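You operate a simulated robot arm through the tools that you are given. There is no shell and no other tool. Be economical: measure what you need, move in short steps, check, and stop when the job is done.

You run a simulated robot arm. Do the job below in one go: nothing can be reset, and whatever is moved stays where it is left.

Task
Bring the silver cap from the organiser to the teal mat, then shut and latch the lid.

It is judged by the outcome, as a careful person would: the job done as asked, and still so three seconds after it is handed in. It fails if anything else is knocked over, pushed out of place, dropped, spilled or broken. Lids that push on must go on centred and level and be pressed home; caps that screw on are set level and turned clockwise until they are tight.

Robot
A 7-joint arm with a two-finger gripper on a trunk, on a base that drives. Base frame: it is fixed to the floor where the robot stands at the start and does not move with it; the origin is under the middle of the robot, x ahead of it, y to its left, z up. Units: m, degrees, N and s.
With the tool pointing down near the work surface it reaches from about 0.34 to 0.78 m from the robot's upright axis, wherever it stands. Its first joint turns from -143.0 to 143.0 degrees. Places, roughly: lid of the organiser [0.6, -0.3, 0.9]; orange latch of the organiser [0.4, -0.2, 0.9]; top of the teal mat [-0.5, -0.8, 0.9]; yellow latch of the organiser [0.6, -0.1, 0.9]. Payload 2.45 kg.
The TCP is the grasp point between the finger pads, 0.026 m short of the fingertips. In the tool frame z runs along the fingers and y along their closing line. Largest opening 0.096 m; the body of the gripper starts 0.069 m behind the TCP.
Orientation is that of the tool frame in the base frame, as a unit quaternion [x, y, z, w]. With the fingers straight down and closing along the base's y, the tool's x points along the base's -x, its y along +y and its z along -z.

Tools
- The arm moves only by the tool arm_command. Its argument "steps" is a list of rows, each an object of numbers (a shift or turn left out is 0, a gripper value left out holds the last): "claw": the finger opening in m, from 0 to 0.096; "tx", "ty", "tz": the shift along the tool's x, y, z in m; "wx", "wy", "wz": the turn, a rotation vector about the tool's x, y, z in degrees. In form: [{"claw": .., "tx": .., "ty": .., "tz": .., "wx": .., "wy": .., "wz": ..}, ...]. A call has 1 to 8 rows; each row is the pose to reach, as a shift and turn from the pose commanded when the call began, along the tool's axes at that moment. Each row takes 0.2 s and may step no farther than 0.05 m and 8.6 degrees from the row before; otherwise, or with a gripper value out of range, the whole call is refused. Where a pose cannot be reached the arm comes as near as it can. A force on the tool above 70 N (or 10 N above the force at the start of the call, whichever is more), or a blocked arm, ends the call early, and 0.2 s more pass. Each finger halts on what it meets, pressing with about 25 N; the grip force reading is that of the motor and also rises with nothing between the fingers. The clock runs only during rows and for 0.2 s after the last one: add rows that repeat a pose to give the fingers time. The reply holds the time, the measured pose of the TCP, the force on the tool along the base axes, the opening and the grip force, in the units named above and with some noise, with the torque about the TCP (base axes, N m) and any sound that the robot's microphone picked up, and new pictures: "pictures" is both (left out), scene, wrist or none.
- Cameras (640 x 400 px; columns grow to the right, rows downward): "scene" is now at [-0.028, 0.1008, 1.4756]; the picture's right is [-0.91, -0.42, 0.00], its down [-0.33, 0.72, -0.61] and it looks along [0.25, -0.55, -0.80] (base axes); focal length 282 px, centre (320, 200). "wrist" rides on the gripper at [0.082, 0.003, -0.098] in the tool frame; the picture's right is [-0.04, 1.00, 0.00], its down [-0.73, -0.03, -0.68] and it looks along [-0.68, -0.03, 0.73] (tool axes); focal length 256 px, centre (320, 200). There is no depth. A picture from a camera that has moved, and an enlarged one, comes with that camera's place and axes in the base frame and with its lens. The place of the scene camera against the robot may be out by one fixed shift of up to 0.025 m in any direction.
- lift_body(by): slides the trunk up (or, below 0, down) by that many m; the arm and the scene camera ride with it, the base frame stays. It gives what a move gives, with no picture.
- drive_base(legs): drives the robot by 1 to 6 legs, each [ahead, turn to the left] in m and degrees, along the robot's own axes; the way and the turn of a leg run together, so that a leg with both is an arc; at most 1.5 m and 180 degrees a leg. The arm and the cameras ride along, it lands a little off, and it stops where it bumps. It gives what a move gives, and a new picture of the scene camera.
- turn_head(pan, tilt): turns the head with the scene camera to pan (to the left, within 155 degrees either way) and tilt (down, from -29 to 69), counted from straight ahead of the robot. It gives what a move gives, and a new picture of the scene camera.
- close_up(camera, box): a new picture of the part [left, top, right, bottom] of that camera's present view, enlarged. It takes no simulated time.
- finish_job(): hands the job in; it is judged then, once.

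Go step by step. Nothing tells you exact positions but the pictures and the camera data: compare them with the known pose of the tool, close in by small moves and look again before you grip or let go. The budget is 120 turns and 260 pictures, counting those below and the enlarged ones. Unless the task says otherwise, let go and move clear before handing in, and close with one line.

The tools are called by a JSON object that holds its "name" and its "arguments". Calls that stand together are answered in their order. arm_command: Moves the arm, as the interface text tells. Its arguments: {"type":"object","properties":{"steps":{"type":"array","items":{"type":"object","properties":{"claw":{"type":"number"},"tx":{"type":"number"},"ty":{"type":"number"},"tz":{"type":"number"},"wx":{"type":"number"},"wy":{"type":"number"},"wz":{"type":"number"}}}},"pictures":{"type":"string","enum":["both","scene","wrist","none"]}},"required":["steps"]} The other tools are called the same way: lift_body (by) slides the trunk up or down; drive_base (legs) drives the base; turn_head (pan, tilt) turns the head that bears the scene camera; close_up (camera, box) takes an enlarged picture of a part of a camera's view; finish_job () hands the job in.

At the start:

```text
t: 0.0
tool_pos: [0.5727, -0.1203, 1.0003]
tcp_rot: [0.001, 1.0, 0.0, -0.001]
force: [-0.1, -1.2, 0.3]
moment: [-0.01, 0.01, 0.03]
finger_gap: 0.0958
grip_force: 0.1
trunk travel left (down, up): [-0.525, 0.115]
robot x, y, heading: [0.001, -0.0005, -0.1]
head pan, tilt: [-65.3, 52.7]
```

scene: 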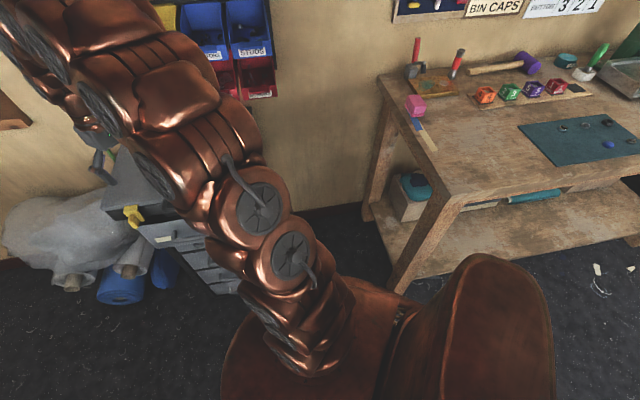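
wrist: 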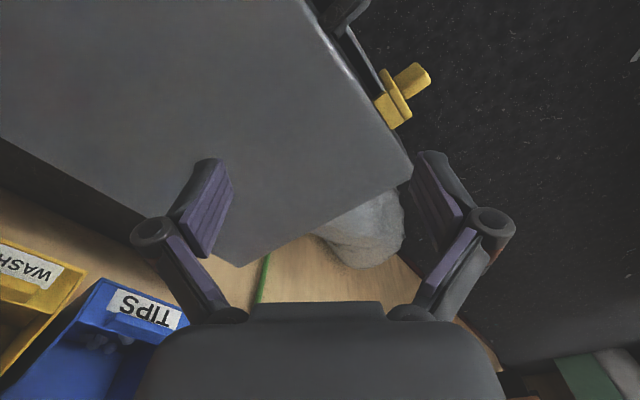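

The organiser sits under the arm and the teal mat is on a bench to the right. I'll look at the organiser first.

{"name": "turn_head", "arguments": {"pan": -20, "tilt": 45}}

{"name": "close_up", "arguments": {"camera": "wrist", "box": [200, 0, 520, 200]}}

```text
t: 1.1
tool_pos: [0.572, -0.1208, 1.0001]
tcp_rot: [0.001, 1.0, 0.0, 0.0]
force: [0.4, 0.5, -0.1]
moment: [0.05, -0.01, 0.01]
finger_gap: 0.0959
grip_force: 0.1
trunk travel left (down, up): [-0.525, 0.115]
robot x, y, heading: [-0.0042, -0.0012, 0.0]
head pan, tilt: [-20.0, 45.0]
camera scene: at [0.0173, 0.1405, 1.4861], right [-0.34, -0.94, 0.0], down [-0.66, 0.24, -0.71], along [0.66, -0.24, -0.71], focal length 282 px, centre (320, 200)
```

scene: 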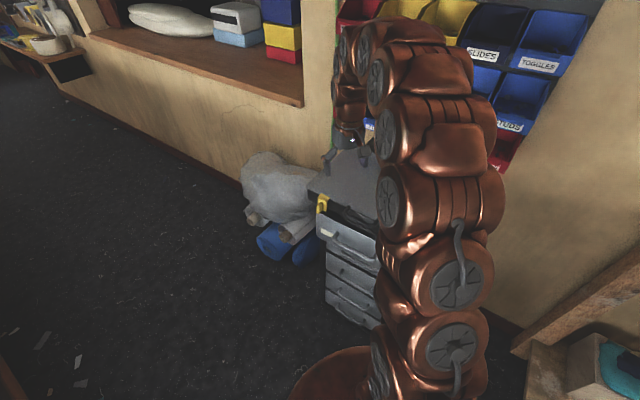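

```text
2.00 times, centred on (360, 100) of wrist
camera zoom: at [0.4905, -0.1154, 1.0981], right [0.04, 1.0, 0.0], down [0.73, -0.03, 0.68], along [0.68, -0.03, -0.73], focal length 512 px, centre (240, 400)
```

zoom: 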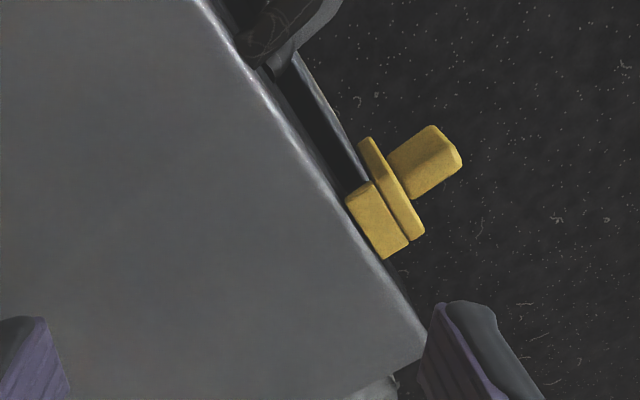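

The lid top and the yellow latch show. I'll lift and pull back to see the whole organiser.

{"name": "arm_command", "arguments": {"steps": [{"tz": -0.05}, {"tz": -0.1}, {"tz": -0.15, "tx": 0.01}, {"tz": -0.18, "tx": 0.05}, {"tz": -0.2, "tx": 0.09}, {"tz": -0.21, "tx": 0.13}, {"tz": -0.22, "tx": 0.17}, {"tz": -0.22, "tx": 0.17}]}}

```text
refused: row 3 steps farther than a row can; nothing moved
```

{"name": "arm_command", "arguments": {"steps": [{"tz": -0.05}, {"tz": -0.1}, {"tz": -0.145, "tx": 0.01}, {"tz": -0.17, "tx": 0.05}, {"tz": -0.19, "tx": 0.09}, {"tz": -0.2, "tx": 0.13}, {"tz": -0.21, "tx": 0.17}, {"tz": -0.21, "tx": 0.17}]}}

```text
t: 2.9
tool_pos: [0.4019, -0.1224, 1.2095]
tcp_rot: [0.0, 1.0, -0.001, 0.001]
force: [0.1, -0.1, 0.5]
moment: [-0.03, 0.01, 0.02]
finger_gap: 0.0959
grip_force: 0.1
trunk travel left (down, up): [-0.525, 0.115]
robot x, y, heading: [-0.0026, 0.0025, -0.2]
head pan, tilt: [-20.0, 45.0]
camera scene: at [0.0172, 0.1406, 1.4861], right [-0.34, -0.94, 0.0], down [-0.66, 0.24, -0.71], along [0.66, -0.24, -0.71], focal length 282 px, centre (320, 200)
camera wrist: at [0.32, -0.1179, 1.3075], right [0.04, 1.0, 0.0], down [0.73, -0.03, 0.68], along [0.68, -0.03, -0.73], focal length 256 px, centre (320, 200)
```

scene: 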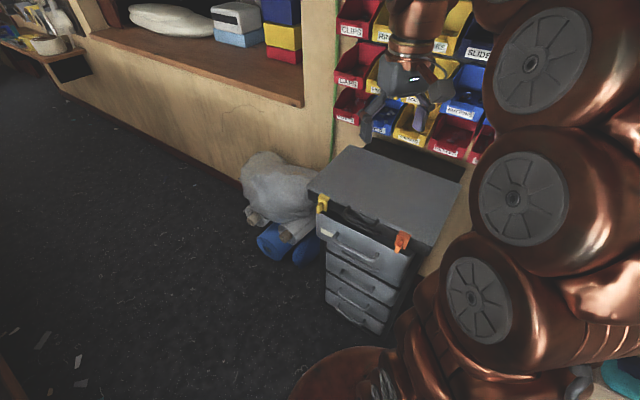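
wrist: 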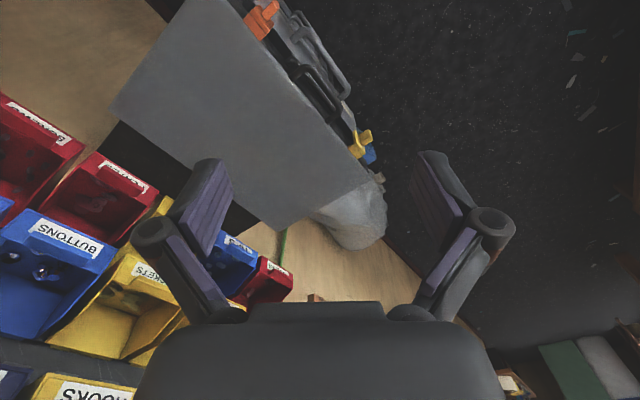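

{"name": "close_up", "arguments": {"camera": "scene", "box": [290, 130, 480, 250]}}

{"name": "close_up", "arguments": {"camera": "wrist", "box": [220, 0, 400, 200]}}

```text
3.33 times, centred on (385, 190) of scene
camera zoom: at [0.0172, 0.1406, 1.4861], right [-0.34, -0.94, 0.0], down [-0.66, 0.24, -0.71], along [0.66, -0.24, -0.71], focal length 941 px, centre (103, 233)
```

zoom: 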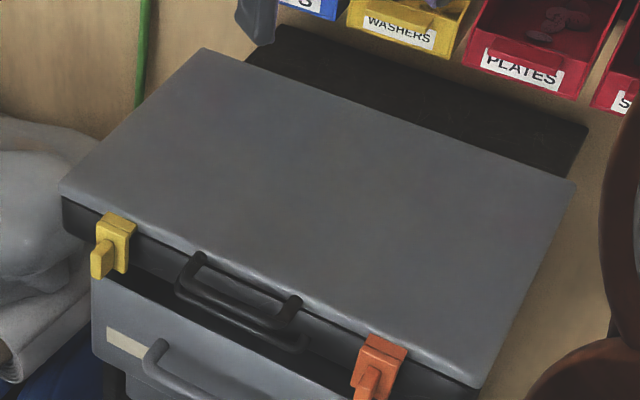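

```text
2.00 times, centred on (310, 100) of wrist
camera zoom: at [0.32, -0.1179, 1.3075], right [0.04, 1.0, 0.0], down [0.73, -0.03, 0.68], along [0.68, -0.03, -0.73], focal length 512 px, centre (340, 400)
```

zoom: 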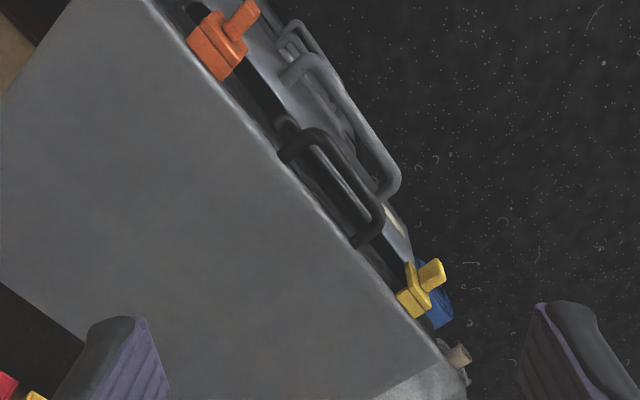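

The case on the drawer cabinet has a closed lid with two front latches. I'll turn the gripper to face its front and look at the latches.

{"name": "arm_command", "arguments": {"steps": [{"wz": 8, "ty": 0.01, "tz": 0.01}, {"wz": 16, "ty": 0.02, "tz": 0.03}, {"wz": 24, "ty": 0.03, "tz": 0.05}, {"wz": 32, "ty": 0.04, "tz": 0.07}, {"wz": 40, "ty": 0.05, "tz": 0.09}, {"wz": 48, "ty": 0.052, "tz": 0.11}, {"wz": 54, "ty": 0.052, "tz": 0.13, "tx": -0.008}, {"wz": 54, "ty": 0.052, "tz": 0.13, "tx": -0.008}]}}

{"name": "close_up", "arguments": {"camera": "wrist", "box": [120, 0, 520, 250]}}

```text
t: 4.7
tool_pos: [0.4096, -0.0693, 1.0799]
tcp_rot: [0.455, 0.891, 0.0, 0.0]
force: [-0.6, 0.4, 0.0]
moment: [0.02, -0.01, 0.02]
finger_gap: 0.0959
grip_force: 0.0
trunk travel left (down, up): [-0.525, 0.115]
robot x, y, heading: [-0.0006, -0.0025, 0.2]
head pan, tilt: [-20.0, 45.0]
camera scene: at [0.0173, 0.1407, 1.4861], right [-0.34, -0.94, 0.0], down [-0.66, 0.24, -0.71], along [0.66, -0.24, -0.71], focal length 282 px, centre (320, 200)
camera wrist: at [0.3646, -0.0001, 1.1783], right [0.83, 0.55, 0.0], down [0.41, -0.61, 0.68], along [0.38, -0.57, -0.73], focal length 256 px, centre (320, 200)
```

scene: 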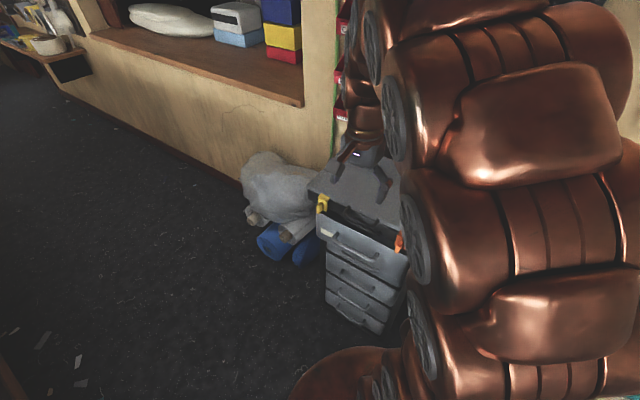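
wrist: 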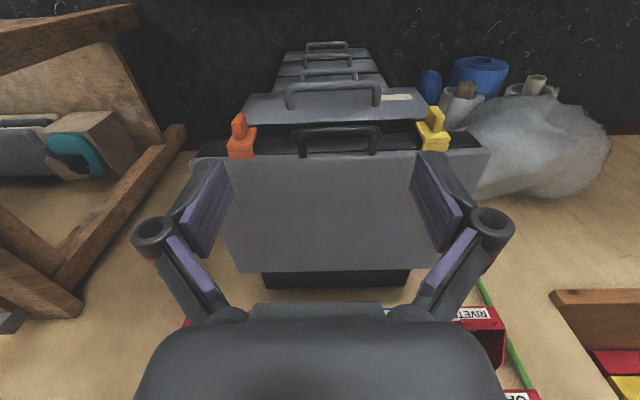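

```text
1.60 times, centred on (320, 125) of wrist
camera zoom: at [0.3646, -0.0001, 1.1783], right [0.83, 0.55, 0.0], down [0.41, -0.61, 0.68], along [0.38, -0.57, -0.73], focal length 410 px, centre (320, 320)
```

zoom: 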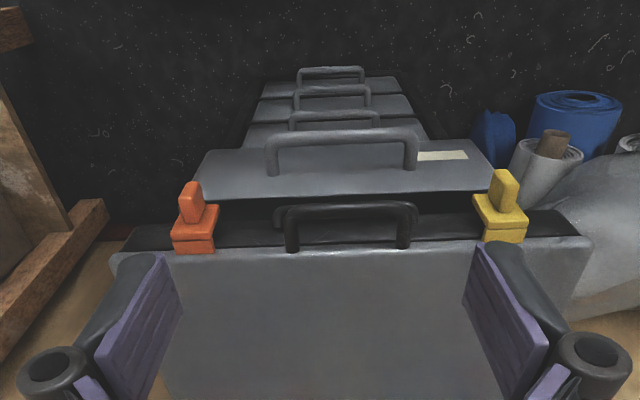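

{"name": "close_up", "arguments": {"camera": "wrist", "box": [210, 90, 290, 170]}}

{"name": "close_up", "arguments": {"camera": "wrist", "box": [390, 85, 480, 175]}}

```text
5.00 times, centred on (250, 130) of wrist
camera zoom: at [0.3646, -0.0001, 1.1783], right [0.83, 0.55, 0.0], down [0.41, -0.61, 0.68], along [0.38, -0.57, -0.73], focal length 1280 px, centre (670, 550)
```

zoom: 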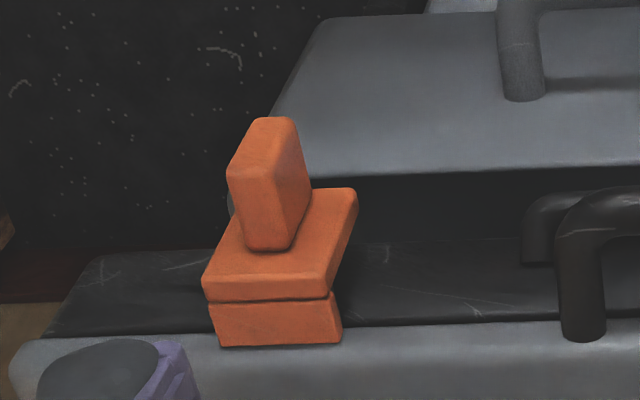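

```text
4.44 times, centred on (435, 130) of wrist
camera zoom: at [0.3646, -0.0001, 1.1783], right [0.83, 0.55, 0.0], down [0.41, -0.61, 0.68], along [0.38, -0.57, -0.73], focal length 1138 px, centre (-191, 511)
```

zoom: 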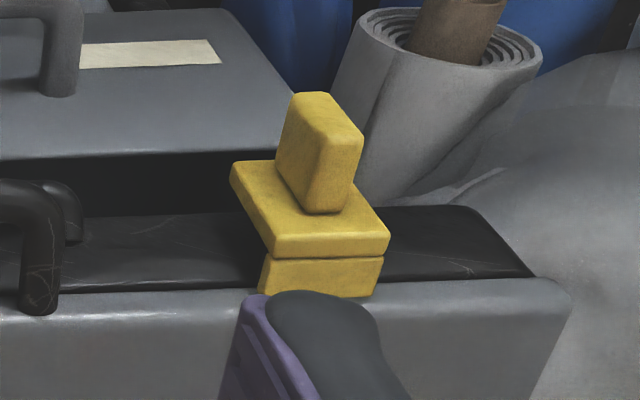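

{"name": "close_up", "arguments": {"camera": "scene", "box": [305, 180, 345, 220]}}

{"name": "arm_command", "arguments": {"steps": [{"tx": 0.04, "wy": 8}, {"tx": 0.08, "wy": 16}, {"tx": 0.11, "wy": 24, "tz": 0.02}, {"tx": 0.13, "wy": 32, "tz": 0.05}, {"tx": 0.13, "wy": 32, "tz": 0.05}]}}

```text
10.00 times, centred on (325, 200) of scene
camera zoom: at [0.0173, 0.1407, 1.4861], right [-0.34, -0.94, 0.0], down [-0.66, 0.24, -0.71], along [0.66, -0.24, -0.71], focal length 2824 px, centre (270, 200)
```

zoom: 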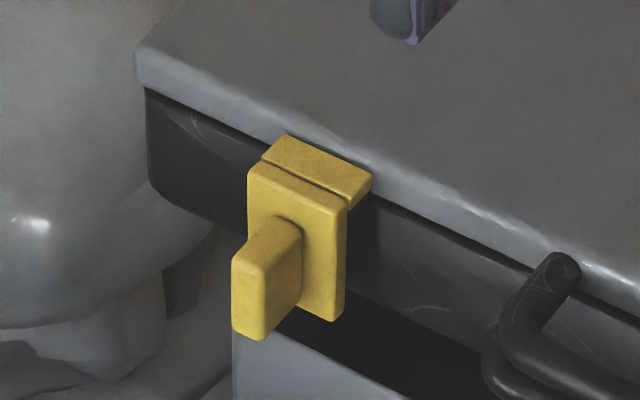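

```text
t: 5.9
tool_pos: [0.3338, 0.0381, 1.0314]
tcp_rot: [0.436, 0.856, 0.125, -0.247]
force: [-0.6, 0.5, 1.0]
moment: [0.0, 0.0, -0.02]
finger_gap: 0.0961
grip_force: 0.1
trunk travel left (down, up): [-0.525, 0.115]
robot x, y, heading: [-0.0012, 0.0016, 0.0]
head pan, tilt: [-20.0, 45.0]
camera scene: at [0.0173, 0.1406, 1.4861], right [-0.34, -0.94, 0.0], down [-0.66, 0.24, -0.71], along [0.66, -0.24, -0.71], focal length 282 px, centre (320, 200)
camera wrist: at [0.3255, 0.0543, 1.1574], right [0.83, 0.56, -0.02], down [0.55, -0.81, 0.18], along [0.09, -0.17, -0.98], focal length 256 px, centre (320, 200)
```

scene: 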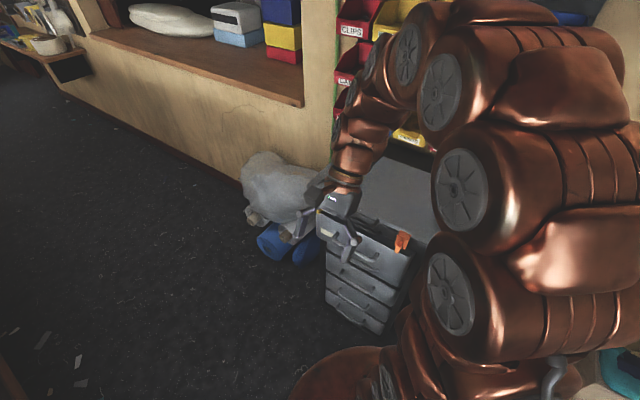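
wrist: 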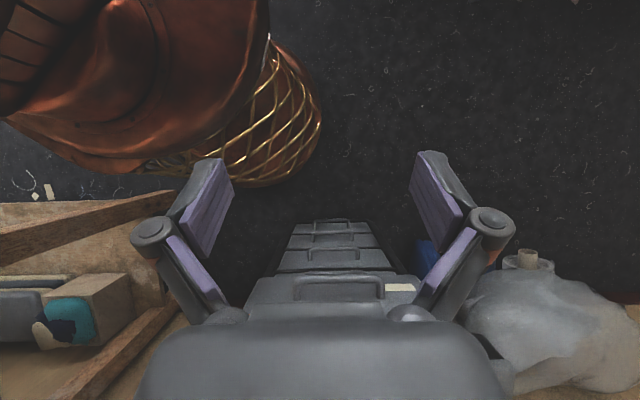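

The tilt went the wrong way; I'll tilt the other way to look at the front face squarely.

{"name": "arm_command", "arguments": {"steps": [{"wy": -8}, {"wy": -16}, {"wy": -24}, {"wy": -32}, {"wy": -40}, {"wy": -48}, {"wy": -56}, {"wy": -62}], "pictures": "wrist"}}

```text
t: 7.9
tool_pos: [0.3039, 0.08, 0.9756]
tcp_rot: [0.434, 0.89, -0.096, 0.103]
force: [-0.4, -0.1, -0.6]
moment: [-0.02, -0.03, -0.03]
finger_gap: 0.0962
grip_force: 0.1
trunk travel left (down, up): [-0.525, 0.115]
robot x, y, heading: [0.0014, -0.0012, -0.1]
head pan, tilt: [-20.0, 45.0]
stopped in row 8: the arm was blocked; the commanded pose is now the measured one
camera wrist: at [0.2464, 0.1699, 1.0486], right [0.82, 0.57, -0.07], down [0.35, -0.39, 0.85], along [0.46, -0.72, -0.52], focal length 256 px, centre (320, 200)
```

wrist: 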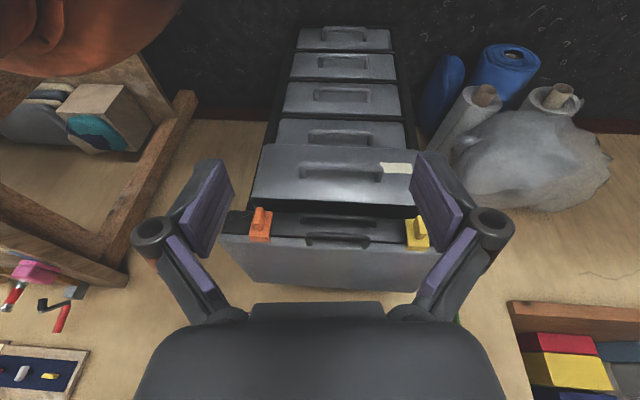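

{"name": "close_up", "arguments": {"camera": "wrist", "box": [210, 180, 310, 280]}}

{"name": "close_up", "arguments": {"camera": "wrist", "box": [240, 120, 460, 280]}}

```text
4.00 times, centred on (260, 230) of wrist
camera zoom: at [0.2464, 0.1699, 1.0486], right [0.82, 0.57, -0.07], down [0.35, -0.39, 0.85], along [0.46, -0.72, -0.52], focal length 1024 px, centre (560, 80)
```

zoom: 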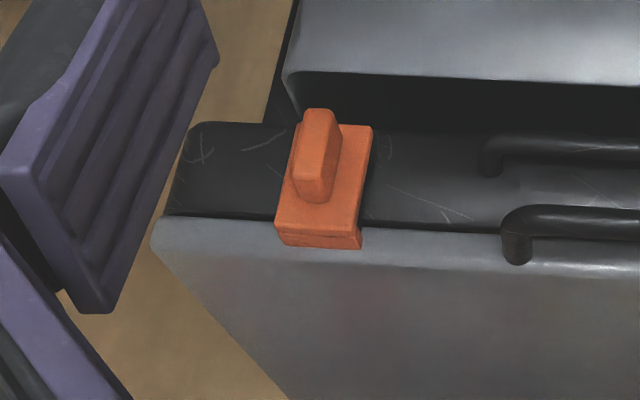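

```text
2.50 times, centred on (350, 200) of wrist
camera zoom: at [0.2464, 0.1699, 1.0486], right [0.82, 0.57, -0.07], down [0.35, -0.39, 0.85], along [0.46, -0.72, -0.52], focal length 640 px, centre (245, 200)
```

zoom: 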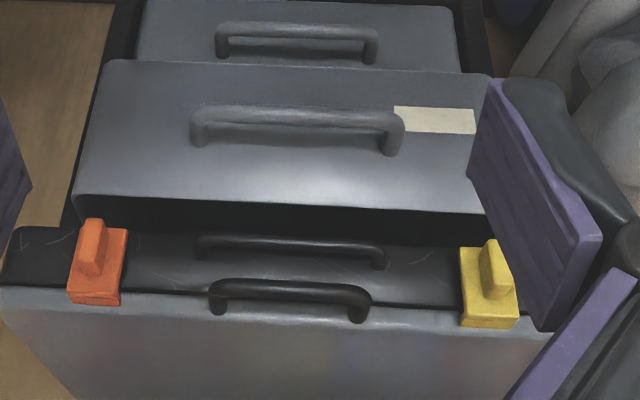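

The latches are plates on the lid front with a vertical fin, the orange one at about (0.374, -0.198) and z 0.85–0.90. I'll hover over the orange fin with the fingers straight down.

{"name": "arm_command", "arguments": {"steps": [{"tx": -0.0392, "ty": -0.0187, "tz": 0.0117, "wx": -0.73, "wy": 2.6, "wz": 0.35}, {"tx": -0.0783, "ty": -0.0373, "tz": 0.0233, "wx": -1.46, "wy": 5.2, "wz": 0.7}, {"tx": -0.1175, "ty": -0.056, "tz": 0.035, "wx": -2.2, "wy": 7.8, "wz": 1.05}, {"tx": -0.157, "ty": -0.0747, "tz": 0.0467, "wx": -2.9, "wy": 10.4, "wz": 1.4}, {"tx": -0.196, "ty": -0.0933, "tz": 0.0583, "wx": -3.6, "wy": 13, "wz": 1.75}, {"tx": -0.235, "ty": -0.112, "tz": 0.07, "wx": -4.4, "wy": 15.6, "wz": 2.1}, {"tx": -0.235, "ty": -0.112, "tz": 0.07, "wx": -4.4, "wy": 15.6, "wz": 2.1}]}}

{"name": "close_up", "arguments": {"camera": "wrist", "box": [160, 0, 480, 200]}}

```text
t: 9.5
tool_pos: [0.3648, -0.1836, 0.9839]
tcp_rot: [0.454, 0.891, 0.001, 0.004]
force: [-0.1, -0.4, -0.3]
moment: [-0.02, 0.0, 0.0]
finger_gap: 0.0958
grip_force: 0.1
trunk travel left (down, up): [-0.525, 0.115]
robot x, y, heading: [-0.0005, 0.0009, -0.1]
head pan, tilt: [-20.0, 45.0]
camera scene: at [0.0174, 0.1405, 1.4861], right [-0.34, -0.94, 0.0], down [-0.66, 0.24, -0.71], along [0.66, -0.24, -0.71], focal length 282 px, centre (320, 200)
camera wrist: at [0.3169, -0.1147, 1.081], right [0.83, 0.56, 0.01], down [0.4, -0.61, 0.68], along [0.38, -0.57, -0.73], focal length 256 px, centre (320, 200)
```

scene: 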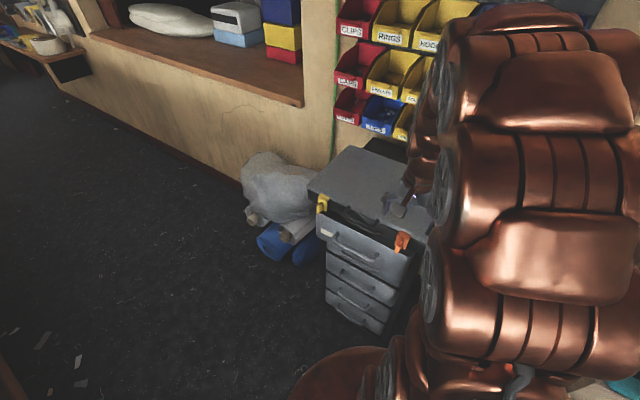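
wrist: 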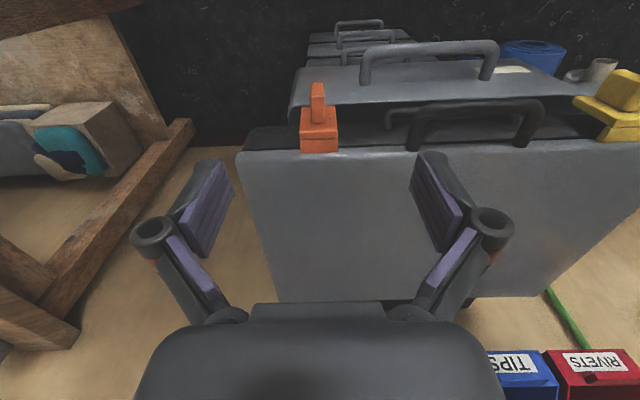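

```text
2.00 times, centred on (320, 100) of wrist
camera zoom: at [0.3169, -0.1147, 1.081], right [0.83, 0.56, 0.01], down [0.4, -0.61, 0.68], along [0.38, -0.57, -0.73], focal length 512 px, centre (320, 400)
```

zoom: 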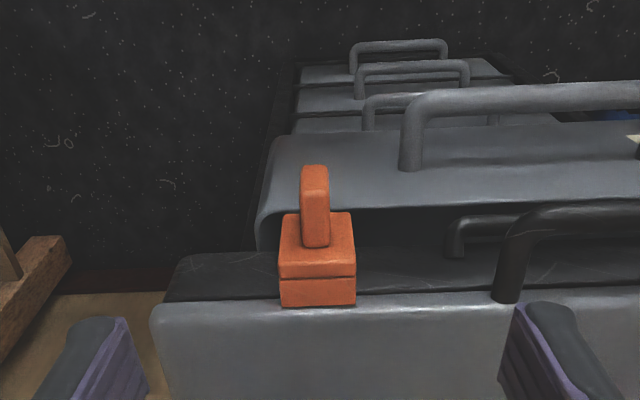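

{"name": "arm_command", "arguments": {"steps": [{"ty": -0.004, "tz": 0.03, "claw": 0.06}, {"ty": -0.004, "tz": 0.06, "claw": 0.05}, {"ty": -0.004, "tz": 0.09, "claw": 0.04}, {"ty": -0.004, "tz": 0.115}, {"ty": -0.004, "tz": 0.115}]}}

{"name": "close_up", "arguments": {"camera": "wrist", "box": [220, 50, 420, 250]}}

```text
t: 10.7
tool_pos: [0.363, -0.1862, 0.8716]
tcp_rot: [0.454, 0.891, 0.0, 0.004]
force: [-0.3, 0.3, 0.7]
moment: [0.0, -0.01, 0.01]
finger_gap: 0.0401
grip_force: 0.1
trunk travel left (down, up): [-0.525, 0.115]
robot x, y, heading: [0.0, -0.0005, -0.1]
head pan, tilt: [-20.0, 45.0]
camera scene: at [0.0174, 0.1406, 1.4861], right [-0.34, -0.94, 0.0], down [-0.66, 0.24, -0.71], along [0.66, -0.24, -0.71], focal length 282 px, centre (320, 200)
camera wrist: at [0.3164, -0.116, 0.9675], right [0.83, 0.56, 0.01], down [0.4, -0.61, 0.68], along [0.38, -0.57, -0.73], focal length 256 px, centre (320, 200)
```

scene: 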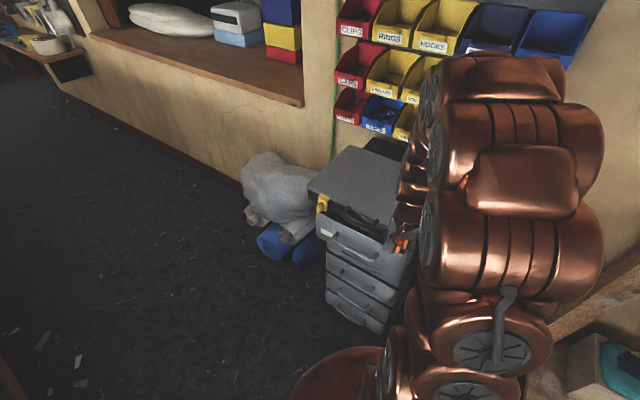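
wrist: 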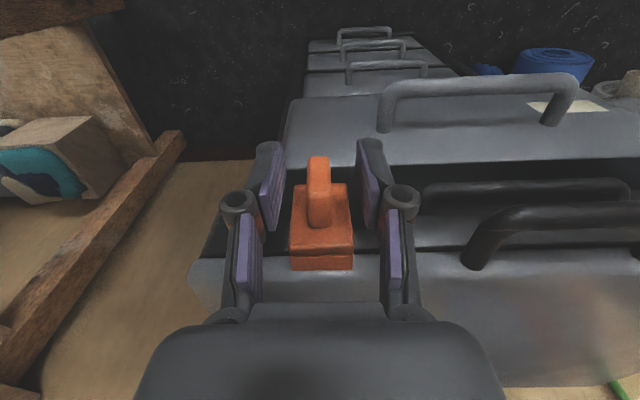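

```text
2.00 times, centred on (320, 150) of wrist
camera zoom: at [0.3164, -0.116, 0.9675], right [0.83, 0.56, 0.01], down [0.4, -0.61, 0.68], along [0.38, -0.57, -0.73], focal length 512 px, centre (320, 300)
```

zoom: 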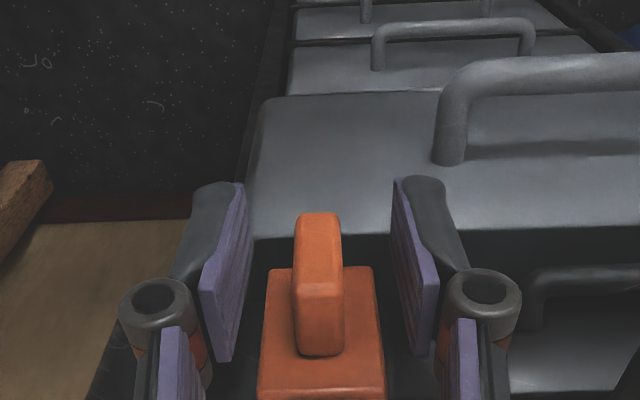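

{"name": "arm_command", "arguments": {"steps": [{"claw": 0.02}, {"claw": 0.0}, {"claw": 0.0}, {"claw": 0.0}], "pictures": "wrist"}}

```text
t: 11.7
tool_pos: [0.3631, -0.1852, 0.8704]
tcp_rot: [0.454, 0.891, 0.001, 0.005]
force: [-3.1, -3.4, -1.6]
moment: [-0.15, -0.03, -0.05]
finger_gap: 0.0111
grip_force: 38.5
trunk travel left (down, up): [-0.525, 0.115]
robot x, y, heading: [0.0017, -0.003, -0.3]
head pan, tilt: [-20.0, 45.0]
camera wrist: at [0.3162, -0.1163, 0.9675], right [0.83, 0.56, 0.01], down [0.4, -0.61, 0.68], along [0.38, -0.57, -0.73], focal length 256 px, centre (320, 200)
```

wrist: 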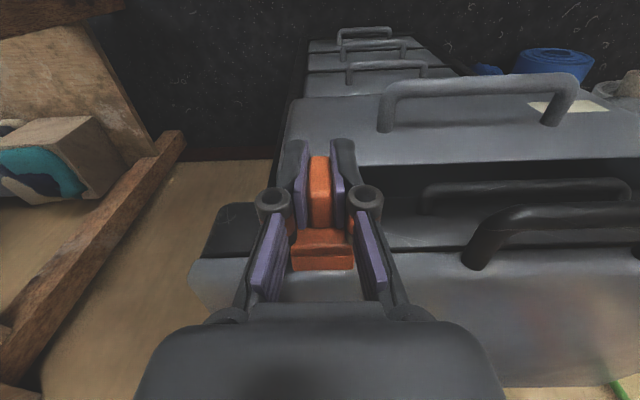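

Fin is gripped. I'll gently test an outward-and-up flip.

{"name": "arm_command", "arguments": {"steps": [{"tx": 0.004, "tz": -0.003, "wy": 4}, {"tx": 0.008, "tz": -0.007, "wy": 8}, {"tx": 0.008, "tz": -0.007, "wy": 8}], "pictures": "wrist"}}

```text
t: 12.5
tool_pos: [0.3591, -0.1816, 0.8755]
tcp_rot: [0.452, 0.89, 0.032, -0.057]
force: [9.2, -25.3, -17.5]
moment: [-0.54, -0.22, -0.04]
finger_gap: 0.0118
grip_force: 38.0
trunk travel left (down, up): [-0.525, 0.115]
robot x, y, heading: [0.0026, -0.0008, 0.0]
head pan, tilt: [-20.0, 45.0]
camera wrist: at [0.3212, -0.1232, 0.9839], right [0.83, 0.56, 0.0], down [0.45, -0.68, 0.58], along [0.32, -0.48, -0.82], focal length 256 px, centre (320, 200)
```

wrist: 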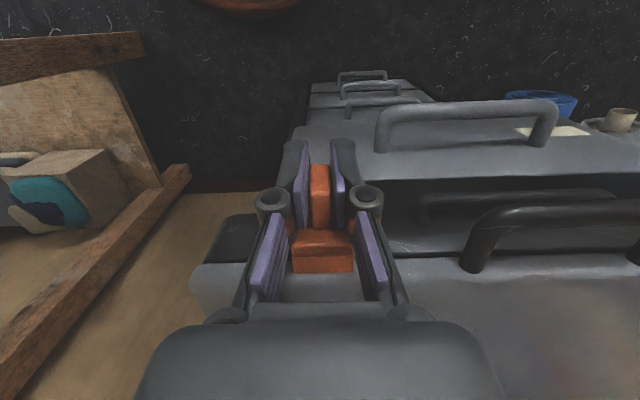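

{"name": "arm_command", "arguments": {"steps": [{"tx": -0.007, "tz": 0.008, "wy": -8}, {"tx": -0.007, "tz": 0.008, "wy": -8}], "pictures": "none"}}

{"name": "arm_command", "arguments": {"steps": [{"wx": 4}, {"wx": 8}, {"wx": 8}], "pictures": "wrist"}}

```text
t: 13.1
tool_pos: [0.3594, -0.1817, 0.8688]
tcp_rot: [0.453, 0.891, 0.001, 0.003]
force: [-20.1, 15.6, 17.6]
moment: [0.24, 0.3, -0.08]
finger_gap: 0.0116
grip_force: 37.9
trunk travel left (down, up): [-0.525, 0.115]
robot x, y, heading: [0.0025, -0.0049, -0.0]
head pan, tilt: [-20.0, 45.0]
```

```text
t: 13.9
tool_pos: [0.363, -0.1828, 0.8661]
tcp_rot: [0.453, 0.889, -0.061, -0.027]
force: [-12.5, 17.4, -19.3]
moment: [-0.01, -1.31, 0.03]
finger_gap: 0.0149
grip_force: 40.1
trunk travel left (down, up): [-0.525, 0.115]
robot x, y, heading: [0.0004, -0.0005, 0.1]
head pan, tilt: [-20.0, 45.0]
camera wrist: at [0.3258, -0.1062, 0.963], right [0.82, 0.55, -0.13], down [0.48, -0.55, 0.68], along [0.3, -0.63, -0.72], focal length 256 px, centre (320, 200)
```

wrist: 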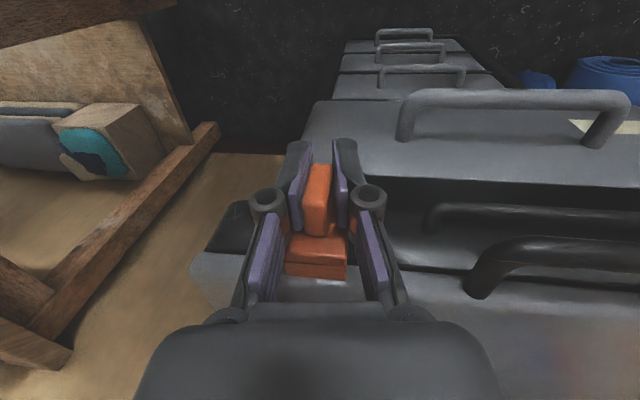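

Not a swivel. I'll undo that and try the flip with more force.

{"name": "arm_command", "arguments": {"steps": [{"wx": -4}, {"wx": -8}, {"wx": -8}], "pictures": "none"}}

{"name": "arm_command", "arguments": {"steps": [{"tx": 0.004, "wy": 2}, {"tx": 0.008, "wy": 5}, {"tx": 0.012, "tz": -0.002, "wy": 8}, {"tx": 0.016, "tz": -0.004, "wy": 12}, {"tx": 0.016, "tz": -0.004, "wy": 12}]}}

```text
t: 14.7
tool_pos: [0.3623, -0.1836, 0.8688]
tcp_rot: [0.454, 0.891, 0.001, 0.006]
force: [-9.7, 6.6, -0.4]
moment: [0.36, 0.3, -0.03]
finger_gap: 0.0111
grip_force: 38.5
trunk travel left (down, up): [-0.525, 0.115]
robot x, y, heading: [0.001, 0.0013, -0.3]
head pan, tilt: [-20.0, 45.0]
```

```text
t: 15.9
tool_pos: [0.3538, -0.1728, 0.871]
tcp_rot: [0.451, 0.887, 0.049, -0.089]
force: [5.7, -25.6, -19.0]
moment: [-0.39, -0.07, -0.07]
finger_gap: 0.0112
grip_force: 38.5
trunk travel left (down, up): [-0.525, 0.115]
robot x, y, heading: [-0.0022, 0.0007, -0.0]
head pan, tilt: [-20.0, 45.0]
camera scene: at [0.0183, 0.1384, 1.4861], right [-0.34, -0.94, 0.0], down [-0.66, 0.24, -0.71], along [0.66, -0.24, -0.71], focal length 282 px, centre (320, 200)
camera wrist: at [0.32, -0.1217, 0.9836], right [0.83, 0.56, 0.0], down [0.48, -0.71, 0.52], along [0.29, -0.43, -0.86], focal length 256 px, centre (320, 200)
```

scene: 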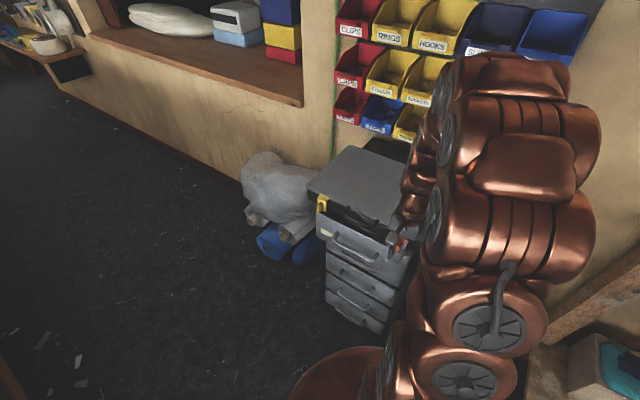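
wrist: 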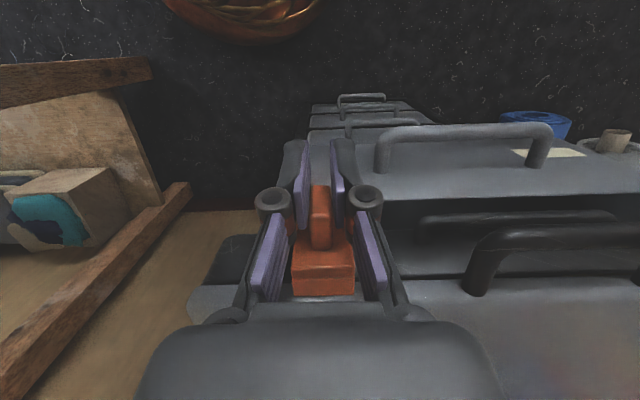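

{"name": "close_up", "arguments": {"camera": "wrist", "box": [250, 160, 390, 310]}}

{"name": "close_up", "arguments": {"camera": "scene", "box": [370, 210, 430, 270]}}

```text
2.67 times, centred on (320, 235) of wrist
camera zoom: at [0.32, -0.1217, 0.9836], right [0.83, 0.56, 0.0], down [0.48, -0.71, 0.52], along [0.29, -0.43, -0.86], focal length 683 px, centre (320, 107)
```

zoom: 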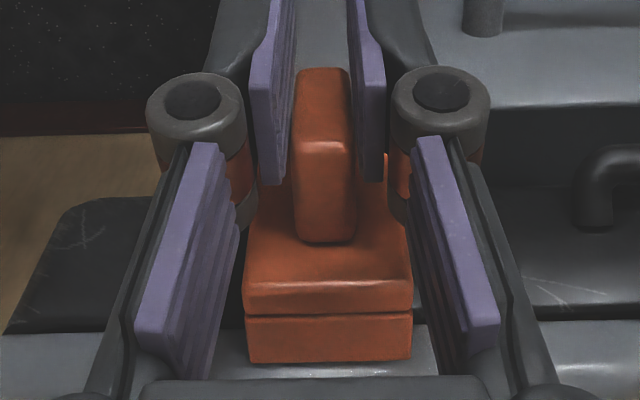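

```text
6.67 times, centred on (400, 240) of scene
camera zoom: at [0.0183, 0.1384, 1.4861], right [-0.34, -0.94, 0.0], down [-0.66, 0.24, -0.71], along [0.66, -0.24, -0.71], focal length 1883 px, centre (-213, -67)
```

zoom: 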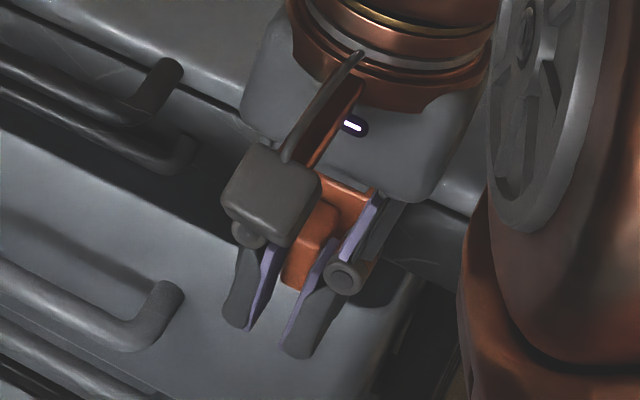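

The pads slid along the fin and the plate didn't move. I'll regrip and try the swivel the other way.

{"name": "arm_command", "arguments": {"steps": [{"claw": 0.03}, {"claw": 0.03, "tx": -0.008, "tz": 0.0, "wy": -6}, {"claw": 0.03, "tx": -0.0165, "tz": 0.0006, "wy": -12}, {"tx": -0.0165, "tz": 0.0006, "wy": -12, "claw": 0.0}, {"tx": -0.0165, "tz": 0.0006, "wy": -12, "claw": 0.0}, {"tx": -0.0165, "tz": 0.0006, "wy": -12, "claw": 0.0}], "pictures": "none"}}

{"name": "arm_command", "arguments": {"steps": [{"wx": -4}, {"wx": -8}, {"wx": -8}], "pictures": "wrist"}}

```text
t: 17.3
tool_pos: [0.3623, -0.184, 0.8668]
tcp_rot: [0.454, 0.891, 0.001, 0.005]
force: [-9.2, -4.9, -4.0]
moment: [-0.54, -0.24, -0.07]
finger_gap: 0.0113
grip_force: 38.0
trunk travel left (down, up): [-0.525, 0.115]
robot x, y, heading: [-0.0014, 0.0021, 0.0]
head pan, tilt: [-20.0, 45.0]
```

```text
t: 18.1
tool_pos: [0.3617, -0.1842, 0.8674]
tcp_rot: [0.452, 0.889, 0.062, 0.036]
force: [-6.6, -4.4, -2.2]
moment: [-0.52, 1.4, -0.04]
finger_gap: 0.0148
grip_force: 41.0
trunk travel left (down, up): [-0.525, 0.115]
robot x, y, heading: [-0.001, -0.002, 0.2]
head pan, tilt: [-20.0, 45.0]
camera wrist: at [0.3039, -0.123, 0.9645], right [0.82, 0.55, 0.15], down [0.33, -0.66, 0.67], along [0.47, -0.51, -0.73], focal length 256 px, centre (320, 200)
```

wrist: 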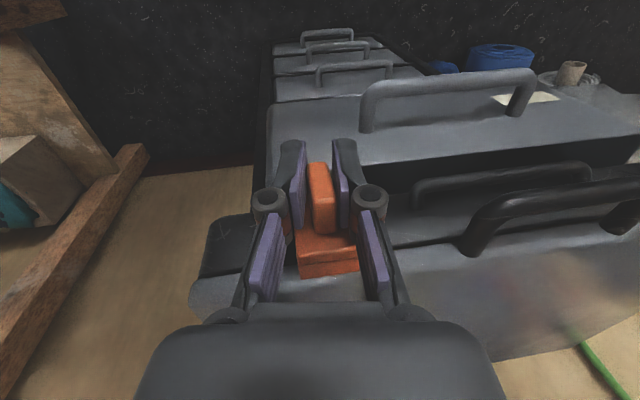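

{"name": "arm_command", "arguments": {"steps": [{"wx": 4}, {"wx": 8}, {"wx": 8, "tz": -0.004}, {"wx": 8, "tz": -0.01}, {"wx": 8, "tz": -0.014}], "pictures": "wrist"}}

```text
t: 19.3
tool_pos: [0.3599, -0.1845, 0.8797]
tcp_rot: [0.454, 0.891, 0.001, 0.003]
force: [-3.1, 3.2, -29.3]
moment: [0.13, 0.12, -0.15]
finger_gap: 0.0121
grip_force: 39.1
trunk travel left (down, up): [-0.525, 0.115]
robot x, y, heading: [-0.0025, -0.0047, -0.1]
head pan, tilt: [-20.0, 45.0]
camera wrist: at [0.3134, -0.1162, 0.9782], right [0.83, 0.56, 0.01], down [0.4, -0.61, 0.68], along [0.38, -0.57, -0.73], focal length 256 px, centre (320, 200)
```

wrist: 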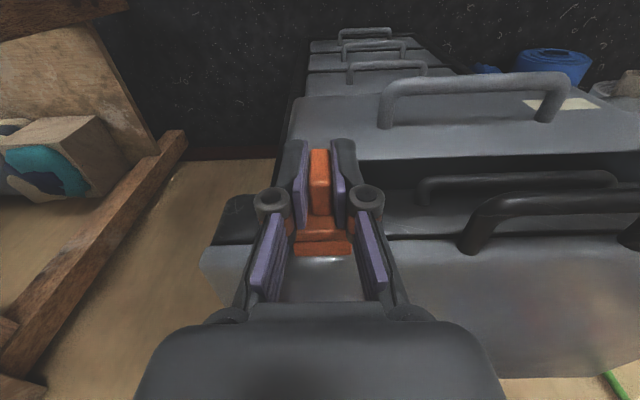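

The pads just slip at 29 N. I'll release and try pressing the fin down from above with closed fingers.

{"name": "arm_command", "arguments": {"steps": [{"claw": 0.03}, {"claw": 0.03, "tz": -0.03}, {"claw": 0.0, "tz": -0.045}, {"claw": 0.0, "tz": -0.045}, {"claw": 0.0, "tz": -0.045}, {"claw": 0.0, "tz": -0.02}], "pictures": "wrist"}}

```text
t: 20.8
tool_pos: [0.3626, -0.1841, 0.9106]
tcp_rot: [0.453, 0.891, 0.003, 0.01]
force: [-5.0, 8.4, 25.4]
moment: [0.31, 0.33, -0.08]
finger_gap: 0.0061
grip_force: 28.7
trunk travel left (down, up): [-0.525, 0.115]
robot x, y, heading: [-0.0031, 0.0019, 0.1]
head pan, tilt: [-20.0, 45.0]
stopped in row 6: the force on the tool passed its limit at 92 N (the readings are from after the stop); the commanded pose is now the measured one
camera wrist: at [0.3152, -0.1151, 1.0067], right [0.83, 0.56, 0.01], down [0.4, -0.61, 0.69], along [0.39, -0.57, -0.72], focal length 256 px, centre (320, 200)
```

wrist: 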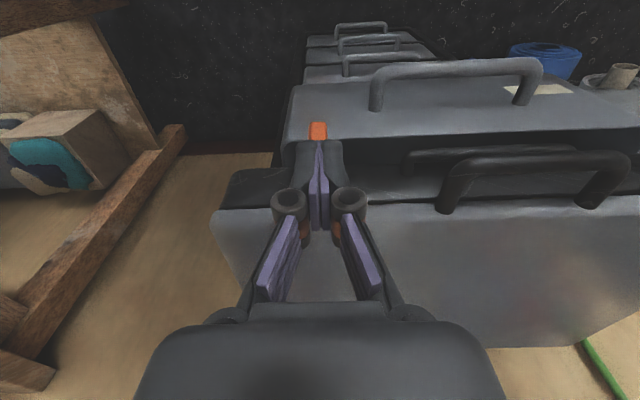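

Pressing down doesn't move it either. I'll grip the fin deeper and try a sideways push.

{"name": "arm_command", "arguments": {"steps": [{"tz": -0.015}, {"claw": 0.03, "tz": -0.015}, {"claw": 0.03, "tz": -0.015, "tx": -0.005}, {"claw": 0.03, "tz": 0.02, "tx": -0.005}, {"claw": 0.03, "tz": 0.044, "tx": -0.005}, {"claw": 0.0, "tz": 0.044, "tx": -0.005}, {"claw": 0.0, "tz": 0.044, "tx": -0.005}, {"claw": 0.0, "tz": 0.044, "tx": -0.005}], "pictures": "wrist"}}

{"name": "arm_command", "arguments": {"steps": [{"ty": 0.005}, {"ty": 0.01}, {"ty": 0.01}], "pictures": "none"}}

{"name": "arm_command", "arguments": {"steps": [{"ty": -0.005}, {"ty": -0.01}, {"ty": -0.015}, {"ty": -0.02}, {"ty": -0.02}], "pictures": "wrist"}}

```text
t: 22.6
tool_pos: [0.3658, -0.1908, 0.8634]
tcp_rot: [0.455, 0.891, 0.002, 0.008]
force: [-19.4, -14.4, -1.6]
moment: [-0.7, -0.04, -0.26]
finger_gap: 0.0314
grip_force: 36.4
trunk travel left (down, up): [-0.525, 0.115]
robot x, y, heading: [0.0014, 0.0016, 0.1]
head pan, tilt: [-20.0, 45.0]
camera wrist: at [0.3192, -0.1208, 0.9603], right [0.83, 0.56, 0.01], down [0.4, -0.61, 0.69], along [0.39, -0.57, -0.73], focal length 256 px, centre (320, 200)
```

wrist: 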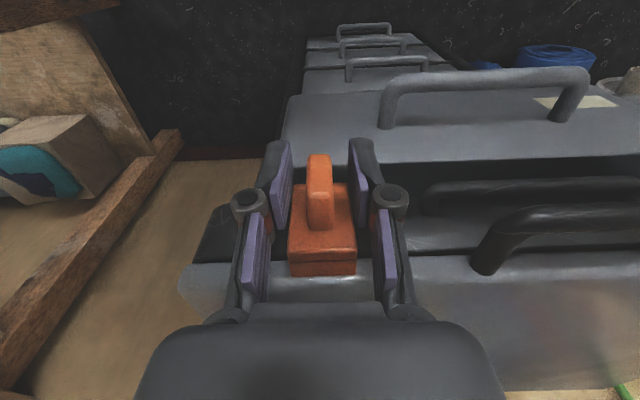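

```text
t: 23.1
tool_pos: [0.3668, -0.1903, 0.8621]
tcp_rot: [0.454, 0.891, -0.003, 0.005]
force: [-21.7, -18.1, 8.1]
moment: [-1.02, 0.47, -0.27]
finger_gap: 0.0311
grip_force: 44.7
trunk travel left (down, up): [-0.525, 0.115]
robot x, y, heading: [-0.0001, 0.001, -0.2]
head pan, tilt: [-20.0, 45.0]
stopped in row 2: the force on the tool passed its limit at 79 N (the readings are from after the stop); the commanded pose is now the measured one
```

```text
t: 24.3
tool_pos: [0.3529, -0.1988, 0.862]
tcp_rot: [0.453, 0.891, -0.002, 0.007]
force: [6.6, -6.5, 5.7]
moment: [-0.69, -0.54, 0.17]
finger_gap: 0.0311
grip_force: 44.8
trunk travel left (down, up): [-0.525, 0.115]
robot x, y, heading: [-0.0005, 0.0003, -0.0]
head pan, tilt: [-20.0, 45.0]
camera wrist: at [0.3061, -0.1303, 0.96], right [0.83, 0.56, 0.0], down [0.4, -0.6, 0.69], along [0.38, -0.57, -0.73], focal length 256 px, centre (320, 200)
```

wrist: 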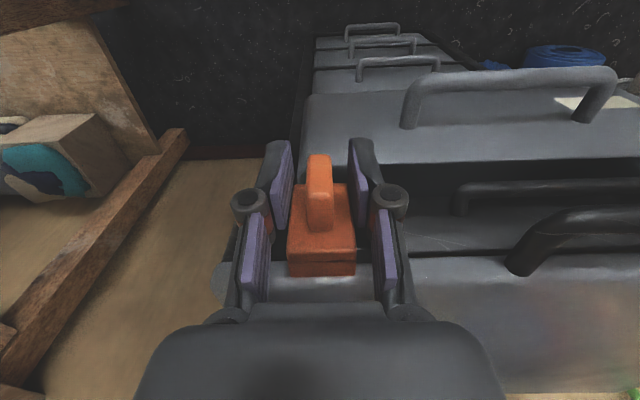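

The plate slid sideways with the fingers. I'll check from the scene camera whether it was the latch or the cabinet that moved.

{"name": "close_up", "arguments": {"camera": "scene", "box": [290, 130, 480, 250]}}

{"name": "close_up", "arguments": {"camera": "wrist", "box": [180, 130, 460, 310]}}

```text
3.33 times, centred on (385, 190) of scene
camera zoom: at [0.0176, 0.1399, 1.4862], right [-0.34, -0.94, 0.0], down [-0.66, 0.24, -0.71], along [0.66, -0.24, -0.71], focal length 941 px, centre (103, 233)
```

zoom: 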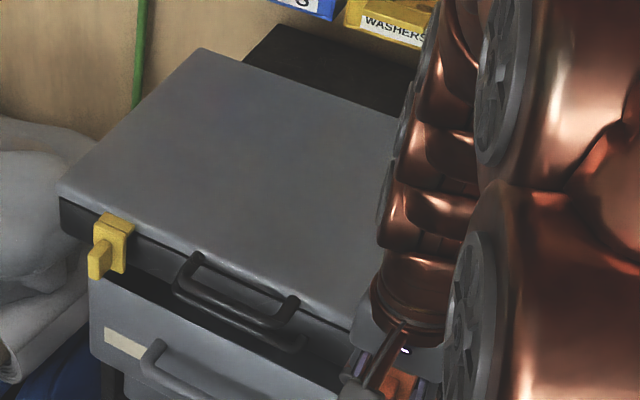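

```text
2.22 times, centred on (320, 220) of wrist
camera zoom: at [0.3061, -0.1303, 0.96], right [0.83, 0.56, 0.0], down [0.4, -0.6, 0.69], along [0.38, -0.57, -0.73], focal length 569 px, centre (320, 156)
```

zoom: 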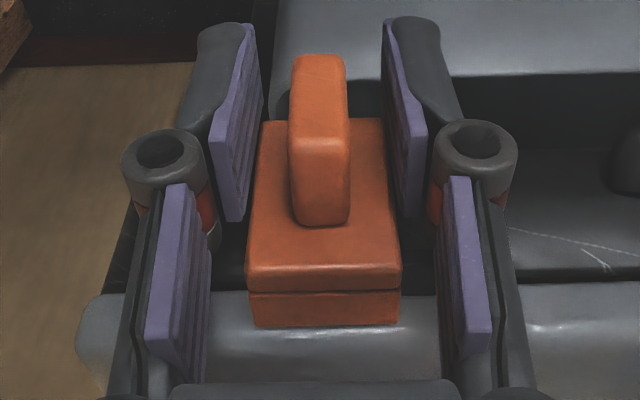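

The lid hasn't moved, so it's a slide latch. I'll slide it on until it stops.

{"name": "arm_command", "arguments": {"steps": [{"ty": -0.005}, {"ty": -0.01}, {"ty": -0.015}, {"ty": -0.015}], "pictures": "wrist"}}

```text
t: 25.3
tool_pos: [0.3402, -0.2096, 0.8617]
tcp_rot: [0.454, 0.891, -0.002, 0.005]
force: [3.7, -3.6, 10.8]
moment: [-0.3, -0.18, 0.02]
finger_gap: 0.0311
grip_force: 44.8
trunk travel left (down, up): [-0.525, 0.115]
robot x, y, heading: [-0.001, 0.0009, -0.4]
head pan, tilt: [-20.0, 45.0]
camera wrist: at [0.2935, -0.1396, 0.9601], right [0.83, 0.56, 0.0], down [0.4, -0.61, 0.69], along [0.38, -0.57, -0.73], focal length 256 px, centre (320, 200)
```

wrist: 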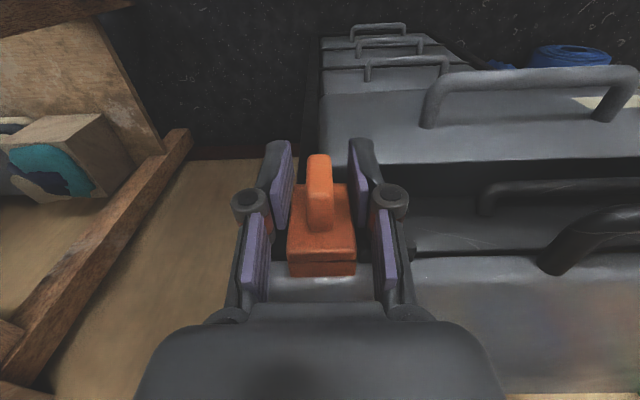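

{"name": "arm_command", "arguments": {"steps": [{"ty": -0.004}, {"ty": -0.008}, {"ty": -0.012}, {"ty": -0.012}], "pictures": "wrist"}}

{"name": "close_up", "arguments": {"camera": "wrist", "box": [180, 130, 460, 310]}}

```text
t: 26.2
tool_pos: [0.3365, -0.213, 0.8633]
tcp_rot: [0.454, 0.891, 0.002, 0.007]
force: [20.9, 20.4, -5.7]
moment: [0.94, -0.24, 0.35]
finger_gap: 0.0307
grip_force: 44.9
trunk travel left (down, up): [-0.525, 0.115]
robot x, y, heading: [0.0038, -0.0035, -0.1]
head pan, tilt: [-20.0, 45.0]
stopped in row 4: the force on the tool passed its limit at 74 N (the readings are from after the stop); the commanded pose is now the measured one
camera wrist: at [0.2894, -0.1424, 0.9598], right [0.83, 0.56, 0.01], down [0.4, -0.61, 0.69], along [0.39, -0.57, -0.73], focal length 256 px, centre (320, 200)
```

wrist: 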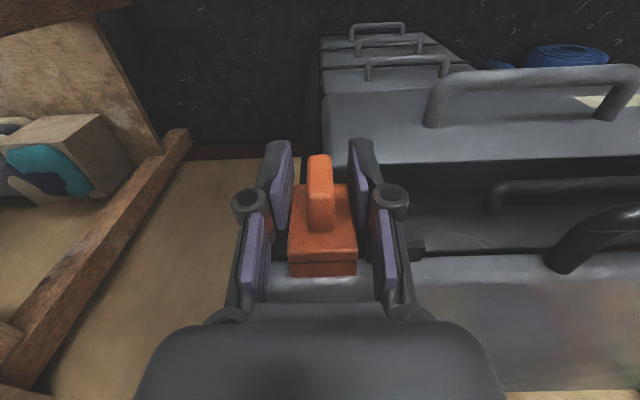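

```text
2.22 times, centred on (320, 220) of wrist
camera zoom: at [0.2894, -0.1424, 0.9598], right [0.83, 0.56, 0.01], down [0.4, -0.61, 0.69], along [0.39, -0.57, -0.73], focal length 569 px, centre (320, 156)
```

zoom: 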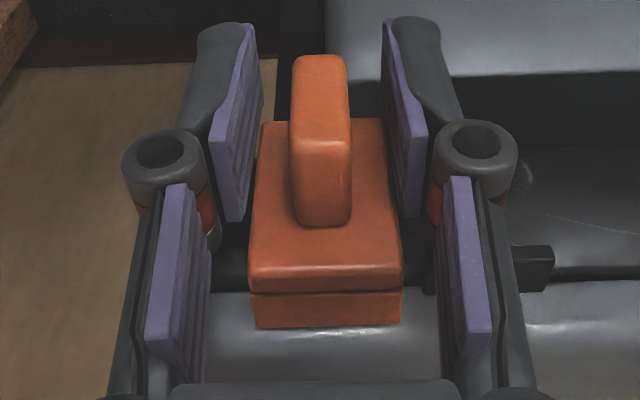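

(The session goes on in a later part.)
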